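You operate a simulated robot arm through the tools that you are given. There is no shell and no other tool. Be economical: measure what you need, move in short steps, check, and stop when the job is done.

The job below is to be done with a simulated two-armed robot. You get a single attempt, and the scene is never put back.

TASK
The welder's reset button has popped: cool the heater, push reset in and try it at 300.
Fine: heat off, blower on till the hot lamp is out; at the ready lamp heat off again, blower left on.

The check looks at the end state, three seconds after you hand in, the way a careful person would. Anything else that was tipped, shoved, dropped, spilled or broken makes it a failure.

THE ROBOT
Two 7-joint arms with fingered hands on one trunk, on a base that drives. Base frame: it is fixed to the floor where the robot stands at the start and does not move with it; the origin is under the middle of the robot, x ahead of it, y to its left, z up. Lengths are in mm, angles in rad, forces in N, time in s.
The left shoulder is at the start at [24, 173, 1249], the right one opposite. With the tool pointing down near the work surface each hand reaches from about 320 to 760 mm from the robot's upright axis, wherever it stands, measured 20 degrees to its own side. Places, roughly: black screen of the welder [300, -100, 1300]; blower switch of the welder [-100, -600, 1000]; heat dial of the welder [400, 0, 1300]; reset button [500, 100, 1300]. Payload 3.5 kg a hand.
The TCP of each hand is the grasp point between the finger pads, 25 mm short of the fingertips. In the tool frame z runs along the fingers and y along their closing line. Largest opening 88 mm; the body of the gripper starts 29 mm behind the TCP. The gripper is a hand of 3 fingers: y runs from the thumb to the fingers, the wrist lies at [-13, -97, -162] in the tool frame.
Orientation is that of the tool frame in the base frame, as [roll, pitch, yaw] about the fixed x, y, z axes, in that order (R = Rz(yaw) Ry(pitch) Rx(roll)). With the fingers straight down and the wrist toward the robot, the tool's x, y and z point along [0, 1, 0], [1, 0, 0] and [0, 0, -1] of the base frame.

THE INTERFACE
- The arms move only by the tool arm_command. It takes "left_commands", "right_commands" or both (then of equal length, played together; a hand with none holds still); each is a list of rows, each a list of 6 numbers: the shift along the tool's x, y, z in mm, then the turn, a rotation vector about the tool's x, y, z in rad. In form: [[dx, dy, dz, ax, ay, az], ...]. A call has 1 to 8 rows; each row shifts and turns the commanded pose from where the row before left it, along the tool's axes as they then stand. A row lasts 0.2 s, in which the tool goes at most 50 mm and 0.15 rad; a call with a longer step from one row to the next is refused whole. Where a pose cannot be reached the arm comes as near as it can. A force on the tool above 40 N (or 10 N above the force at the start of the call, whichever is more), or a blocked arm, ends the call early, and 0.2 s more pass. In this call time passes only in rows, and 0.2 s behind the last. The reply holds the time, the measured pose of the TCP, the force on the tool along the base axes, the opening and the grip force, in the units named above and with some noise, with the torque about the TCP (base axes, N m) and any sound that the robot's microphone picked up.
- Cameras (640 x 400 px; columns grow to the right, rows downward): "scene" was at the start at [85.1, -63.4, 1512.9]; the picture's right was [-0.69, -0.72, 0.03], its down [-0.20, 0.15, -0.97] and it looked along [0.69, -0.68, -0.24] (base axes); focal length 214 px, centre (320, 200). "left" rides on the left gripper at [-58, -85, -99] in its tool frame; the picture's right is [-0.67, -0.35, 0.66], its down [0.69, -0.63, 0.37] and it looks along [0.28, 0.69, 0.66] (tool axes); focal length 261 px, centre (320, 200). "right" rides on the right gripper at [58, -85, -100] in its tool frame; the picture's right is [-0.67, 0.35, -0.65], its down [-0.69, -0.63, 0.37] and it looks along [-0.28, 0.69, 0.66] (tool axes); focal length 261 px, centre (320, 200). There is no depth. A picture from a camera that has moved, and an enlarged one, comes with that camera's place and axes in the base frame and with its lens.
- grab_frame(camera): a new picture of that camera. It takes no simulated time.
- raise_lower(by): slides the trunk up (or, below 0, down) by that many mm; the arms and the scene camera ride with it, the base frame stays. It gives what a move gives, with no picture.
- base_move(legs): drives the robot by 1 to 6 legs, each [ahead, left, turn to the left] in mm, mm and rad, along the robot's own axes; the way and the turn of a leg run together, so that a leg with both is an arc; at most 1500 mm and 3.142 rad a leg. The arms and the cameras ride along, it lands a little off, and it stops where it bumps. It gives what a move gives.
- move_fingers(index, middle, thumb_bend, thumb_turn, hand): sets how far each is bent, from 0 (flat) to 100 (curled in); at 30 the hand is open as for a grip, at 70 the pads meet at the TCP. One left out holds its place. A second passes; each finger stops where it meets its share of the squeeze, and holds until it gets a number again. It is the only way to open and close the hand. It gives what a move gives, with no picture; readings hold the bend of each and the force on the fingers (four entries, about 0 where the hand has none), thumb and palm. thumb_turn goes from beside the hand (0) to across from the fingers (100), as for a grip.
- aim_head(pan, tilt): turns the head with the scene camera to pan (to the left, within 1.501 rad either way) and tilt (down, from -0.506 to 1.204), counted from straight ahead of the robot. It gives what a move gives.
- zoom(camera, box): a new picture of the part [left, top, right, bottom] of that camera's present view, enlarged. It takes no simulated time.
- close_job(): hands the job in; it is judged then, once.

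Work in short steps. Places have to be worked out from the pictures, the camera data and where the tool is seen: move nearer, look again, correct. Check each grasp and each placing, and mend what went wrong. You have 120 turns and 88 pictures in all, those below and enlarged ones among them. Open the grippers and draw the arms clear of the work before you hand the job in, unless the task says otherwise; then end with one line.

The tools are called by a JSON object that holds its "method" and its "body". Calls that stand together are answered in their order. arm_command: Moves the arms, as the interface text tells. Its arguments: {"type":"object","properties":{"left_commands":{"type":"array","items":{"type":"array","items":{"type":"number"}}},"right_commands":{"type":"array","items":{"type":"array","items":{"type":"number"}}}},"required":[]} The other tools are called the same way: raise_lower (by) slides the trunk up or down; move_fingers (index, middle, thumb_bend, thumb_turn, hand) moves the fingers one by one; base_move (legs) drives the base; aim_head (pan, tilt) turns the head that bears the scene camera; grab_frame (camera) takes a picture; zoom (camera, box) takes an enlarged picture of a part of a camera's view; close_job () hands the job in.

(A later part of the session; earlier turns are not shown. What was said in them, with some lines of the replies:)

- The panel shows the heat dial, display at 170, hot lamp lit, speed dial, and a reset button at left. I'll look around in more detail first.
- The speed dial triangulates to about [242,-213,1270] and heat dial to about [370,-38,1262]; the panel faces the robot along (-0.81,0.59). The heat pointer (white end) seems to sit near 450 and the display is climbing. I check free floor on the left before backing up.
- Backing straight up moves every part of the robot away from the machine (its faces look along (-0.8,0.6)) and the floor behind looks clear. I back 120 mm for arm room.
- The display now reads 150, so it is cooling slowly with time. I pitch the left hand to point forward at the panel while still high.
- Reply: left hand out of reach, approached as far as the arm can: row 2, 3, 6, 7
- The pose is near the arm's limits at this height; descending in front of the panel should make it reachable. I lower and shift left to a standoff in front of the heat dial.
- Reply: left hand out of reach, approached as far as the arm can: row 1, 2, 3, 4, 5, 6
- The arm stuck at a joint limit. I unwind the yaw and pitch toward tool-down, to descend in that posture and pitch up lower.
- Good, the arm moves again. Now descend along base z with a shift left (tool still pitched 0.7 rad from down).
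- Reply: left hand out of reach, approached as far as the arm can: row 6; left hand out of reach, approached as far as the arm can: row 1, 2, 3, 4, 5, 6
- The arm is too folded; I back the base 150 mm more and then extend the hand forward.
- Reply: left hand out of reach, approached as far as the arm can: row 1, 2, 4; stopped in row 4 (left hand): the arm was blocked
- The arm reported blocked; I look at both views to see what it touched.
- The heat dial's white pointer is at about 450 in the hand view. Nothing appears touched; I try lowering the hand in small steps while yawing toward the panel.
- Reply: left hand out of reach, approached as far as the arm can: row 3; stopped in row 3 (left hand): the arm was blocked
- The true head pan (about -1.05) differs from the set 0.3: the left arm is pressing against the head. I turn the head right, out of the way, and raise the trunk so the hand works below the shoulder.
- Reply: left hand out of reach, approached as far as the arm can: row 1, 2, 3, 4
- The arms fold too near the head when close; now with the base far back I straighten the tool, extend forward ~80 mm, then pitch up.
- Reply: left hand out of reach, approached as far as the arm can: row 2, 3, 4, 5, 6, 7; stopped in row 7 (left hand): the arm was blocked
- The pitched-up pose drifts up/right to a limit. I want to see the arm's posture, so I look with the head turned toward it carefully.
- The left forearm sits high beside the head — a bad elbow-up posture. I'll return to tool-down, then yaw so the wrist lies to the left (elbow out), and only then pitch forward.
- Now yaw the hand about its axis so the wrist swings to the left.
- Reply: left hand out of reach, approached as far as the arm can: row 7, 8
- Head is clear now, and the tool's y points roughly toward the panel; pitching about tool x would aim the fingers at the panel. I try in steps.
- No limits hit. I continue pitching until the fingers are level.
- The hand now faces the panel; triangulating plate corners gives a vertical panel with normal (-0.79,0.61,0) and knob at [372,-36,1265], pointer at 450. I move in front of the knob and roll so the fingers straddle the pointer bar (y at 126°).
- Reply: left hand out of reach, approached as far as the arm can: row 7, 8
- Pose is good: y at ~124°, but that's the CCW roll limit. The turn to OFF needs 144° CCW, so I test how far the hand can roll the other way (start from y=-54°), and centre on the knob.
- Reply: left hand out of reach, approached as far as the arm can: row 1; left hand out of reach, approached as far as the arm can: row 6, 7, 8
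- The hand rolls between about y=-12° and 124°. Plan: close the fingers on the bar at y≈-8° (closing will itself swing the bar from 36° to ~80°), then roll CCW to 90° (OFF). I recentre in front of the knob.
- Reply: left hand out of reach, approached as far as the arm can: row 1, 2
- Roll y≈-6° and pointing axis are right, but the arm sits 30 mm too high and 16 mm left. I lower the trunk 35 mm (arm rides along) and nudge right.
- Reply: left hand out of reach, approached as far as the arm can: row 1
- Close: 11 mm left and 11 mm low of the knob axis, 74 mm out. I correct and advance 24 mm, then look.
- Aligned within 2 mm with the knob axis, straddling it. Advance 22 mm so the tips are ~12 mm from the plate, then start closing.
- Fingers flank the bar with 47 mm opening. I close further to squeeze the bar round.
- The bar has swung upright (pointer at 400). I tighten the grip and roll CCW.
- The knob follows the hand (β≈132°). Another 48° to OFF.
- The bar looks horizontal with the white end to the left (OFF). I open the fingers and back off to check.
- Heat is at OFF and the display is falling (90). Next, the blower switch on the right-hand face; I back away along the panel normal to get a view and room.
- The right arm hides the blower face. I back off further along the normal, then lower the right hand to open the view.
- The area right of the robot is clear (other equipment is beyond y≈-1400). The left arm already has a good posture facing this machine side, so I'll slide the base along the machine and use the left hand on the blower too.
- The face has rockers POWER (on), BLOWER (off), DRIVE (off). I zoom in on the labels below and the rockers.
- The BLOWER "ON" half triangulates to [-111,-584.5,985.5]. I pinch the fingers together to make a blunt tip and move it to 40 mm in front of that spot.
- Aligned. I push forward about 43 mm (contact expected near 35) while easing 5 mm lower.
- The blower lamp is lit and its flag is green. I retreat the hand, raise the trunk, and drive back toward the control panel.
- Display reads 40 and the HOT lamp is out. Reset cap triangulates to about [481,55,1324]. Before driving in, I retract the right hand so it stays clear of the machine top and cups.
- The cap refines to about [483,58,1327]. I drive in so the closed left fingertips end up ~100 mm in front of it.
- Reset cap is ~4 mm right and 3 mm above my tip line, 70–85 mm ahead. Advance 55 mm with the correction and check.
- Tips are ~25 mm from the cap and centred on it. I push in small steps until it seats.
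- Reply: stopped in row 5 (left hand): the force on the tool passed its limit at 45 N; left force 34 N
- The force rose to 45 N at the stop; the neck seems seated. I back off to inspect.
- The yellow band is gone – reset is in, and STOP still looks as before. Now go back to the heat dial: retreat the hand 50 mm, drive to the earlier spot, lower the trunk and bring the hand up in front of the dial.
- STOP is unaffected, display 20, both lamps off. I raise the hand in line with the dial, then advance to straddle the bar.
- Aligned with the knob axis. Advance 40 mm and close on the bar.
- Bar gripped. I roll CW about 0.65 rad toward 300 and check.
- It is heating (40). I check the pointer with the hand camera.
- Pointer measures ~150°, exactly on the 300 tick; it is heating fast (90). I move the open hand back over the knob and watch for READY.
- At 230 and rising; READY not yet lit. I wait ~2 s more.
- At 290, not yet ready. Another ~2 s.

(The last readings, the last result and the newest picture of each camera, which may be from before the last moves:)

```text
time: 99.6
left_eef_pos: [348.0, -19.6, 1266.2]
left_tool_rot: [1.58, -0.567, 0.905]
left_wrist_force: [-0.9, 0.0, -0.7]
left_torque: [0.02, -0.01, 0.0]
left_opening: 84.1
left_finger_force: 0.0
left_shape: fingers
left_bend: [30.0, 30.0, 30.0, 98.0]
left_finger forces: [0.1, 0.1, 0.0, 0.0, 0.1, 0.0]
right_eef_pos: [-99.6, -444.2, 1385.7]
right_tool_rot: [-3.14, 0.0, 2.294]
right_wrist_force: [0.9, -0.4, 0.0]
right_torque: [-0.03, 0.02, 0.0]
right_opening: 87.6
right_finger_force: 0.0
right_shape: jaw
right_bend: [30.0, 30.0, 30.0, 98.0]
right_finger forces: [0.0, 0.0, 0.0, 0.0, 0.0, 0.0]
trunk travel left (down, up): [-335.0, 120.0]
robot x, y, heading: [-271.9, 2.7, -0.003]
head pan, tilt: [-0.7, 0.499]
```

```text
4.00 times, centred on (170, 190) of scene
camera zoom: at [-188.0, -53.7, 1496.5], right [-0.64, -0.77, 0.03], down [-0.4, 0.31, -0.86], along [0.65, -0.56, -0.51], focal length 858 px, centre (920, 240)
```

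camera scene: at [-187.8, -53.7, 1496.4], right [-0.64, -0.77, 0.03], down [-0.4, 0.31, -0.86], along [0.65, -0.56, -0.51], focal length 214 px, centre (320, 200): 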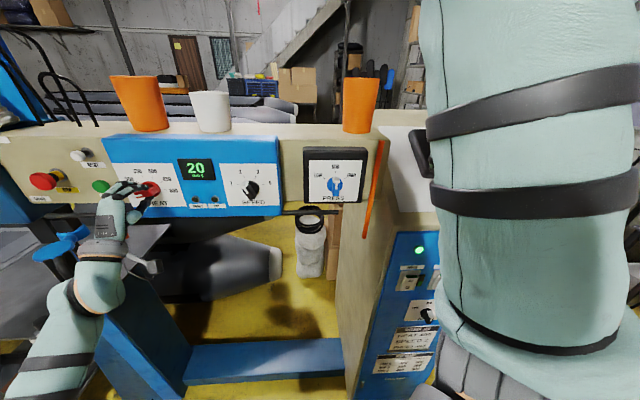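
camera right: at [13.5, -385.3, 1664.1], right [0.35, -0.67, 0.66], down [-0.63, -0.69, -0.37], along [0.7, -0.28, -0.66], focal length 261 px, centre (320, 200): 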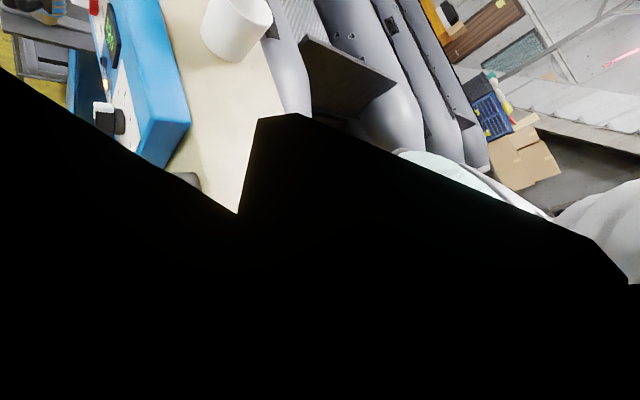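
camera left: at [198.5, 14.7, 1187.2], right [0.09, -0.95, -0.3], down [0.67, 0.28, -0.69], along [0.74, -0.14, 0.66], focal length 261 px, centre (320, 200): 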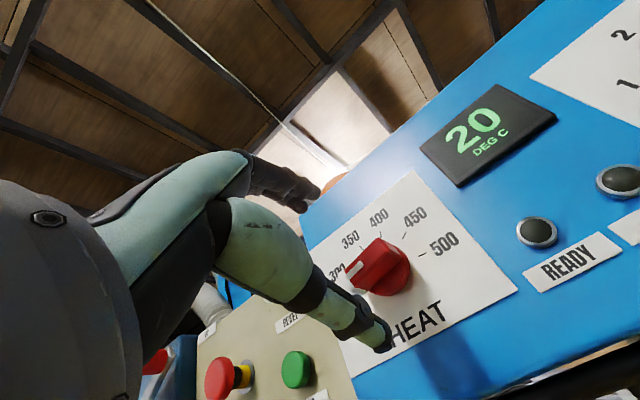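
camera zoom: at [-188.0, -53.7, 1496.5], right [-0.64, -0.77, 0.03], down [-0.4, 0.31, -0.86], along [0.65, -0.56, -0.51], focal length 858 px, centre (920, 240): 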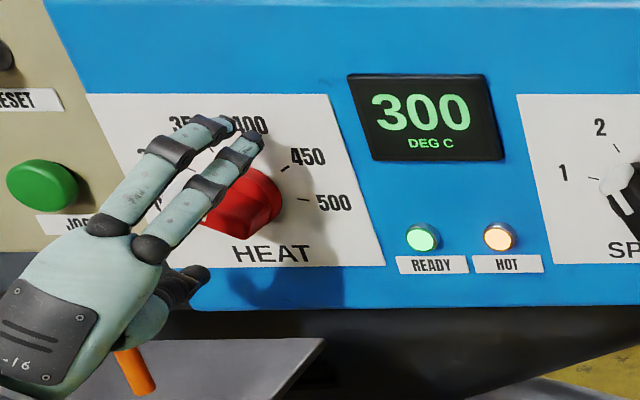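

READY is lit at 300. I grip the bar and turn it back CCW to OFF.

{"method": "move_fingers", "body": {"hand": "left", "index": 72, "middle": 72, "thumb_bend": 72}}

{"method": "arm_command", "body": {"left_commands": [[0, 0, 0, 0, 0, -0.13], [0, 0, 0, 0, 0, -0.13], [0, 0, 0, 0, 0, -0.13], [0, 0, 0, 0, 0, -0.13], [0, 0, 0, 0, 0, -0.13], [0, 0, 0, 0, 0, -0.06]]}}

{"method": "zoom", "body": {"camera": "scene", "box": [90, 140, 250, 240]}}

```text
time: 100.6
left_eef_pos: [348.9, -20.0, 1266.7]
left_tool_rot: [1.58, -0.569, 0.902]
left_wrist_force: [3.8, -2.0, 6.9]
left_torque: [-0.06, -0.1, -0.01]
left_opening: 8.3
left_finger_force: 8.3
left_shape: fingers
left_bend: [63.0, 66.0, 66.0, 97.0]
left_finger forces: [5.9, 5.2, 0.1, 0.1, 5.1, 0.0]
right_eef_pos: [-99.7, -444.4, 1384.6]
right_tool_rot: [-3.141, 0.0, 2.294]
right_wrist_force: [-0.5, 0.3, -0.7]
right_torque: [-0.04, -0.04, 0.0]
right_opening: 87.7
right_finger_force: 0.1
right_shape: jaw
right_bend: [30.0, 30.0, 30.0, 98.0]
right_finger forces: [0.0, 0.1, 0.0, 0.1, 0.1, 0.1]
trunk travel left (down, up): [-335.0, 120.0]
robot x, y, heading: [-271.7, 1.8, 0.002]
head pan, tilt: [-0.7, 0.499]
```

```text
time: 102.0
left_eef_pos: [348.6, -19.7, 1264.2]
left_tool_rot: [1.579, 0.145, 0.909]
left_wrist_force: [5.2, -2.4, 6.8]
left_torque: [-0.05, -0.15, 0.06]
left_opening: 8.5
left_finger_force: 8.5
left_shape: fingers
left_bend: [62.0, 65.0, 67.0, 98.0]
left_finger forces: [5.4, 6.3, 0.1, 0.1, 4.9, 0.0]
right_eef_pos: [-98.7, -444.0, 1385.6]
right_tool_rot: [-3.14, -0.001, 2.292]
right_wrist_force: [0.1, 0.3, -0.7]
right_torque: [-0.03, 0.01, -0.02]
right_opening: 87.7
right_finger_force: 0.0
right_shape: jaw
right_bend: [30.0, 30.0, 30.0, 98.0]
right_finger forces: [0.0, 0.0, 0.1, 0.0, 0.0, 0.0]
trunk travel left (down, up): [-335.0, 120.0]
robot x, y, heading: [-273.0, 0.6, 0.005]
head pan, tilt: [-0.7, 0.499]
```

```text
4.00 times, centred on (170, 190) of scene
camera zoom: at [-187.2, -54.2, 1496.4], right [-0.64, -0.77, 0.03], down [-0.4, 0.31, -0.86], along [0.65, -0.56, -0.51], focal length 858 px, centre (920, 240)
```

zoom: 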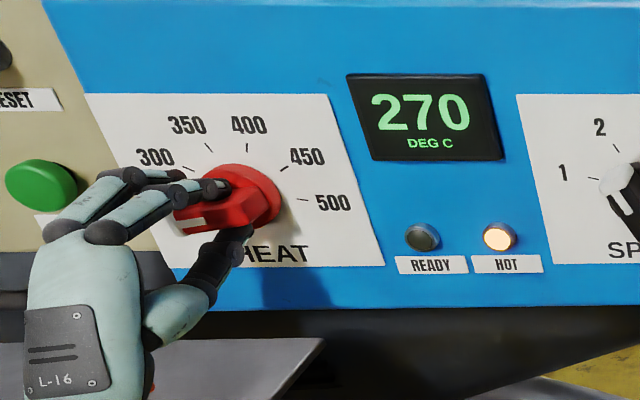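

Temperature is falling (270). I release, back off and check the pointer position.

{"method": "move_fingers", "body": {"hand": "left", "index": 30, "middle": 30, "thumb_bend": 30}}

{"method": "arm_command", "body": {"left_commands": [[0, 0, -40, 0, 0, 0], [0, 0, -45, 0, 0, 0]]}}

{"method": "zoom", "body": {"camera": "left", "box": [320, 180, 500, 320]}}

{"method": "grab_frame", "body": {"camera": "scene"}}

```text
time: 103.0
left_eef_pos: [347.1, -19.4, 1265.2]
left_tool_rot: [1.579, 0.144, 0.909]
left_wrist_force: [-0.6, 0.0, 0.4]
left_torque: [0.0, 0.02, -0.03]
left_opening: 84.5
left_finger_force: 0.0
left_shape: fingers
left_bend: [30.0, 30.0, 30.0, 98.0]
left_finger forces: [0.1, 0.0, 0.0, 0.1, 0.1, 0.0]
right_eef_pos: [-100.4, -445.2, 1384.5]
right_tool_rot: [-3.14, 0.0, 2.295]
right_wrist_force: [0.1, 0.2, 0.6]
right_torque: [0.03, -0.01, 0.0]
right_opening: 87.4
right_finger_force: 0.1
right_shape: jaw
right_bend: [30.0, 30.0, 30.0, 98.0]
right_finger forces: [0.0, 0.1, 0.0, 0.0, 0.1, 0.1]
trunk travel left (down, up): [-335.0, 120.0]
robot x, y, heading: [-273.4, 0.0, 0.002]
head pan, tilt: [-0.7, 0.499]
```

```text
time: 103.6
left_eef_pos: [279.3, 34.0, 1263.7]
left_tool_rot: [1.578, 0.142, 0.91]
left_wrist_force: [-0.5, 0.2, 0.2]
left_torque: [0.04, 0.0, 0.01]
left_opening: 84.4
left_finger_force: 0.0
left_shape: fingers
left_bend: [30.0, 30.0, 30.0, 98.0]
left_finger forces: [0.1, 0.0, 0.0, 0.0, 0.1, 0.1]
right_eef_pos: [-101.5, -443.7, 1386.6]
right_tool_rot: [-3.141, 0.003, 2.294]
right_wrist_force: [-0.2, 0.3, -0.7]
right_torque: [0.0, -0.02, -0.01]
right_opening: 87.6
right_finger_force: 0.0
right_shape: jaw
right_bend: [30.0, 30.0, 30.0, 98.0]
right_finger forces: [0.0, 0.0, 0.1, 0.1, 0.0, 0.1]
trunk travel left (down, up): [-335.0, 120.0]
robot x, y, heading: [-272.7, 5.4, 0.002]
head pan, tilt: [-0.7, 0.499]
```

```text
2.86 times, centred on (410, 250) of left
camera zoom: at [158.3, 39.3, 1188.5], right [0.08, -0.96, -0.25], down [0.65, 0.24, -0.72], along [0.76, -0.11, 0.64], focal length 745 px, centre (63, 57)
```

zoom: 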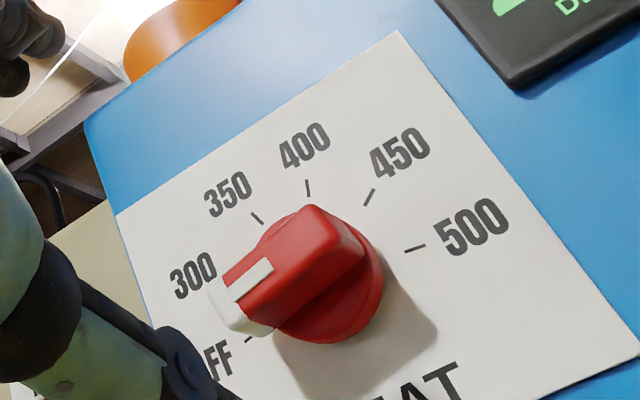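

```text
15 pictures are left
camera scene: at [-189.6, -52.4, 1496.6], right [-0.64, -0.77, 0.03], down [-0.4, 0.31, -0.86], along [0.65, -0.56, -0.5], focal length 214 px, centre (320, 200)
```

scene: 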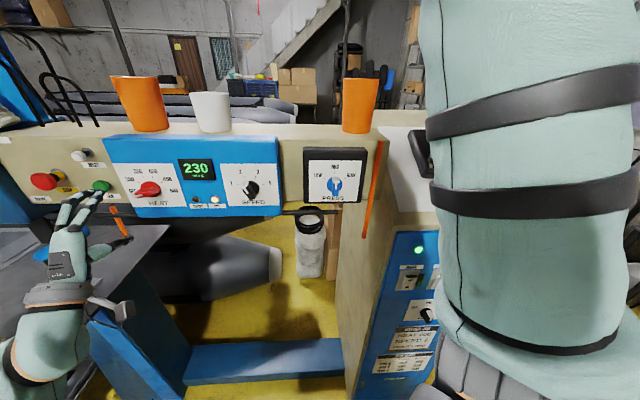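

Heat is at OFF again, temperature dropping. I back the robot clear and verify reset and blower.

{"method": "base_move", "body": {"legs": [[-150, 115, 0]]}}

{"method": "grab_frame", "body": {"camera": "scene"}}

{"method": "zoom", "body": {"camera": "scene", "box": [60, 110, 300, 260]}}

```text
time: 105.1
left_eef_pos: [130.9, 145.8, 1261.1]
left_tool_rot: [1.582, 0.142, 0.909]
left_wrist_force: [-0.3, -0.5, -0.4]
left_torque: [0.02, 0.02, -0.01]
left_opening: 84.3
left_finger_force: 0.0
left_shape: fingers
left_bend: [30.0, 30.0, 30.0, 98.0]
left_finger forces: [0.1, 0.0, 0.0, 0.0, 0.0, 0.1]
right_eef_pos: [-249.0, -330.0, 1384.5]
right_tool_rot: [-3.14, -0.003, 2.291]
right_wrist_force: [0.0, 0.0, -0.6]
right_torque: [0.03, 0.06, -0.03]
right_opening: 87.8
right_finger_force: 0.1
right_shape: jaw
right_bend: [30.0, 30.0, 30.0, 98.0]
right_finger forces: [0.0, 0.0, 0.1, 0.0, 0.1, 0.0]
trunk travel left (down, up): [-335.0, 120.0]
robot x, y, heading: [-419.5, 121.6, 0.0]
head pan, tilt: [-0.7, 0.499]
```

```text
14 pictures are left
camera scene: at [-337.4, 60.4, 1496.1], right [-0.64, -0.77, 0.03], down [-0.4, 0.31, -0.86], along [0.65, -0.56, -0.51], focal length 214 px, centre (320, 200)
```

scene: 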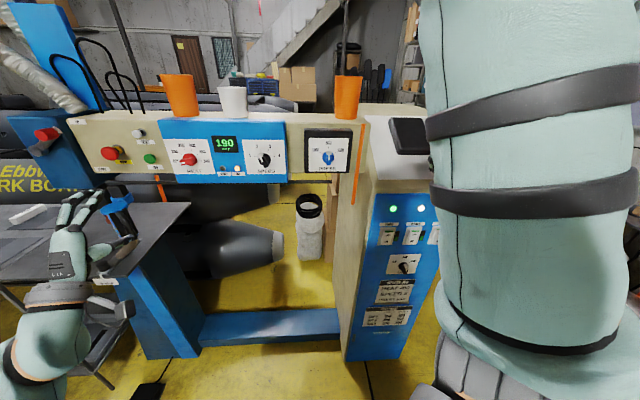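

```text
2.67 times, centred on (180, 185) of scene
camera zoom: at [-337.4, 60.4, 1496.1], right [-0.64, -0.77, 0.03], down [-0.4, 0.31, -0.86], along [0.65, -0.56, -0.51], focal length 572 px, centre (693, 240)
```

zoom: 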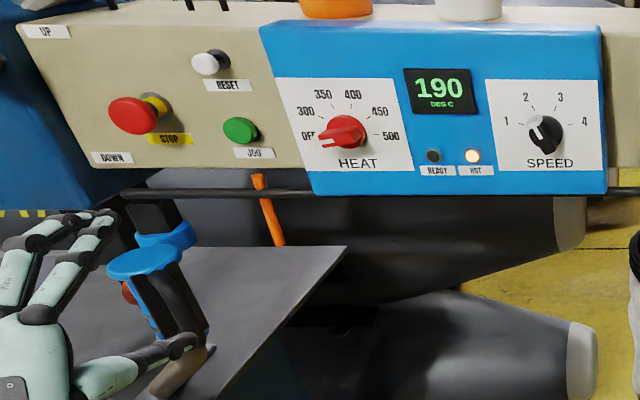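

Reset is in, heat is at OFF (190 and falling), the blower lamp is lit, STOP and the cups are untouched, and both arms are clear with hands open. I hand in.

{"method": "close_job", "body": {}}

```text
The job is handed in.
```

The welder is reset and passed its test at 300: the ready lamp lit at 300, the heat is back at OFF, and the blower is still running.
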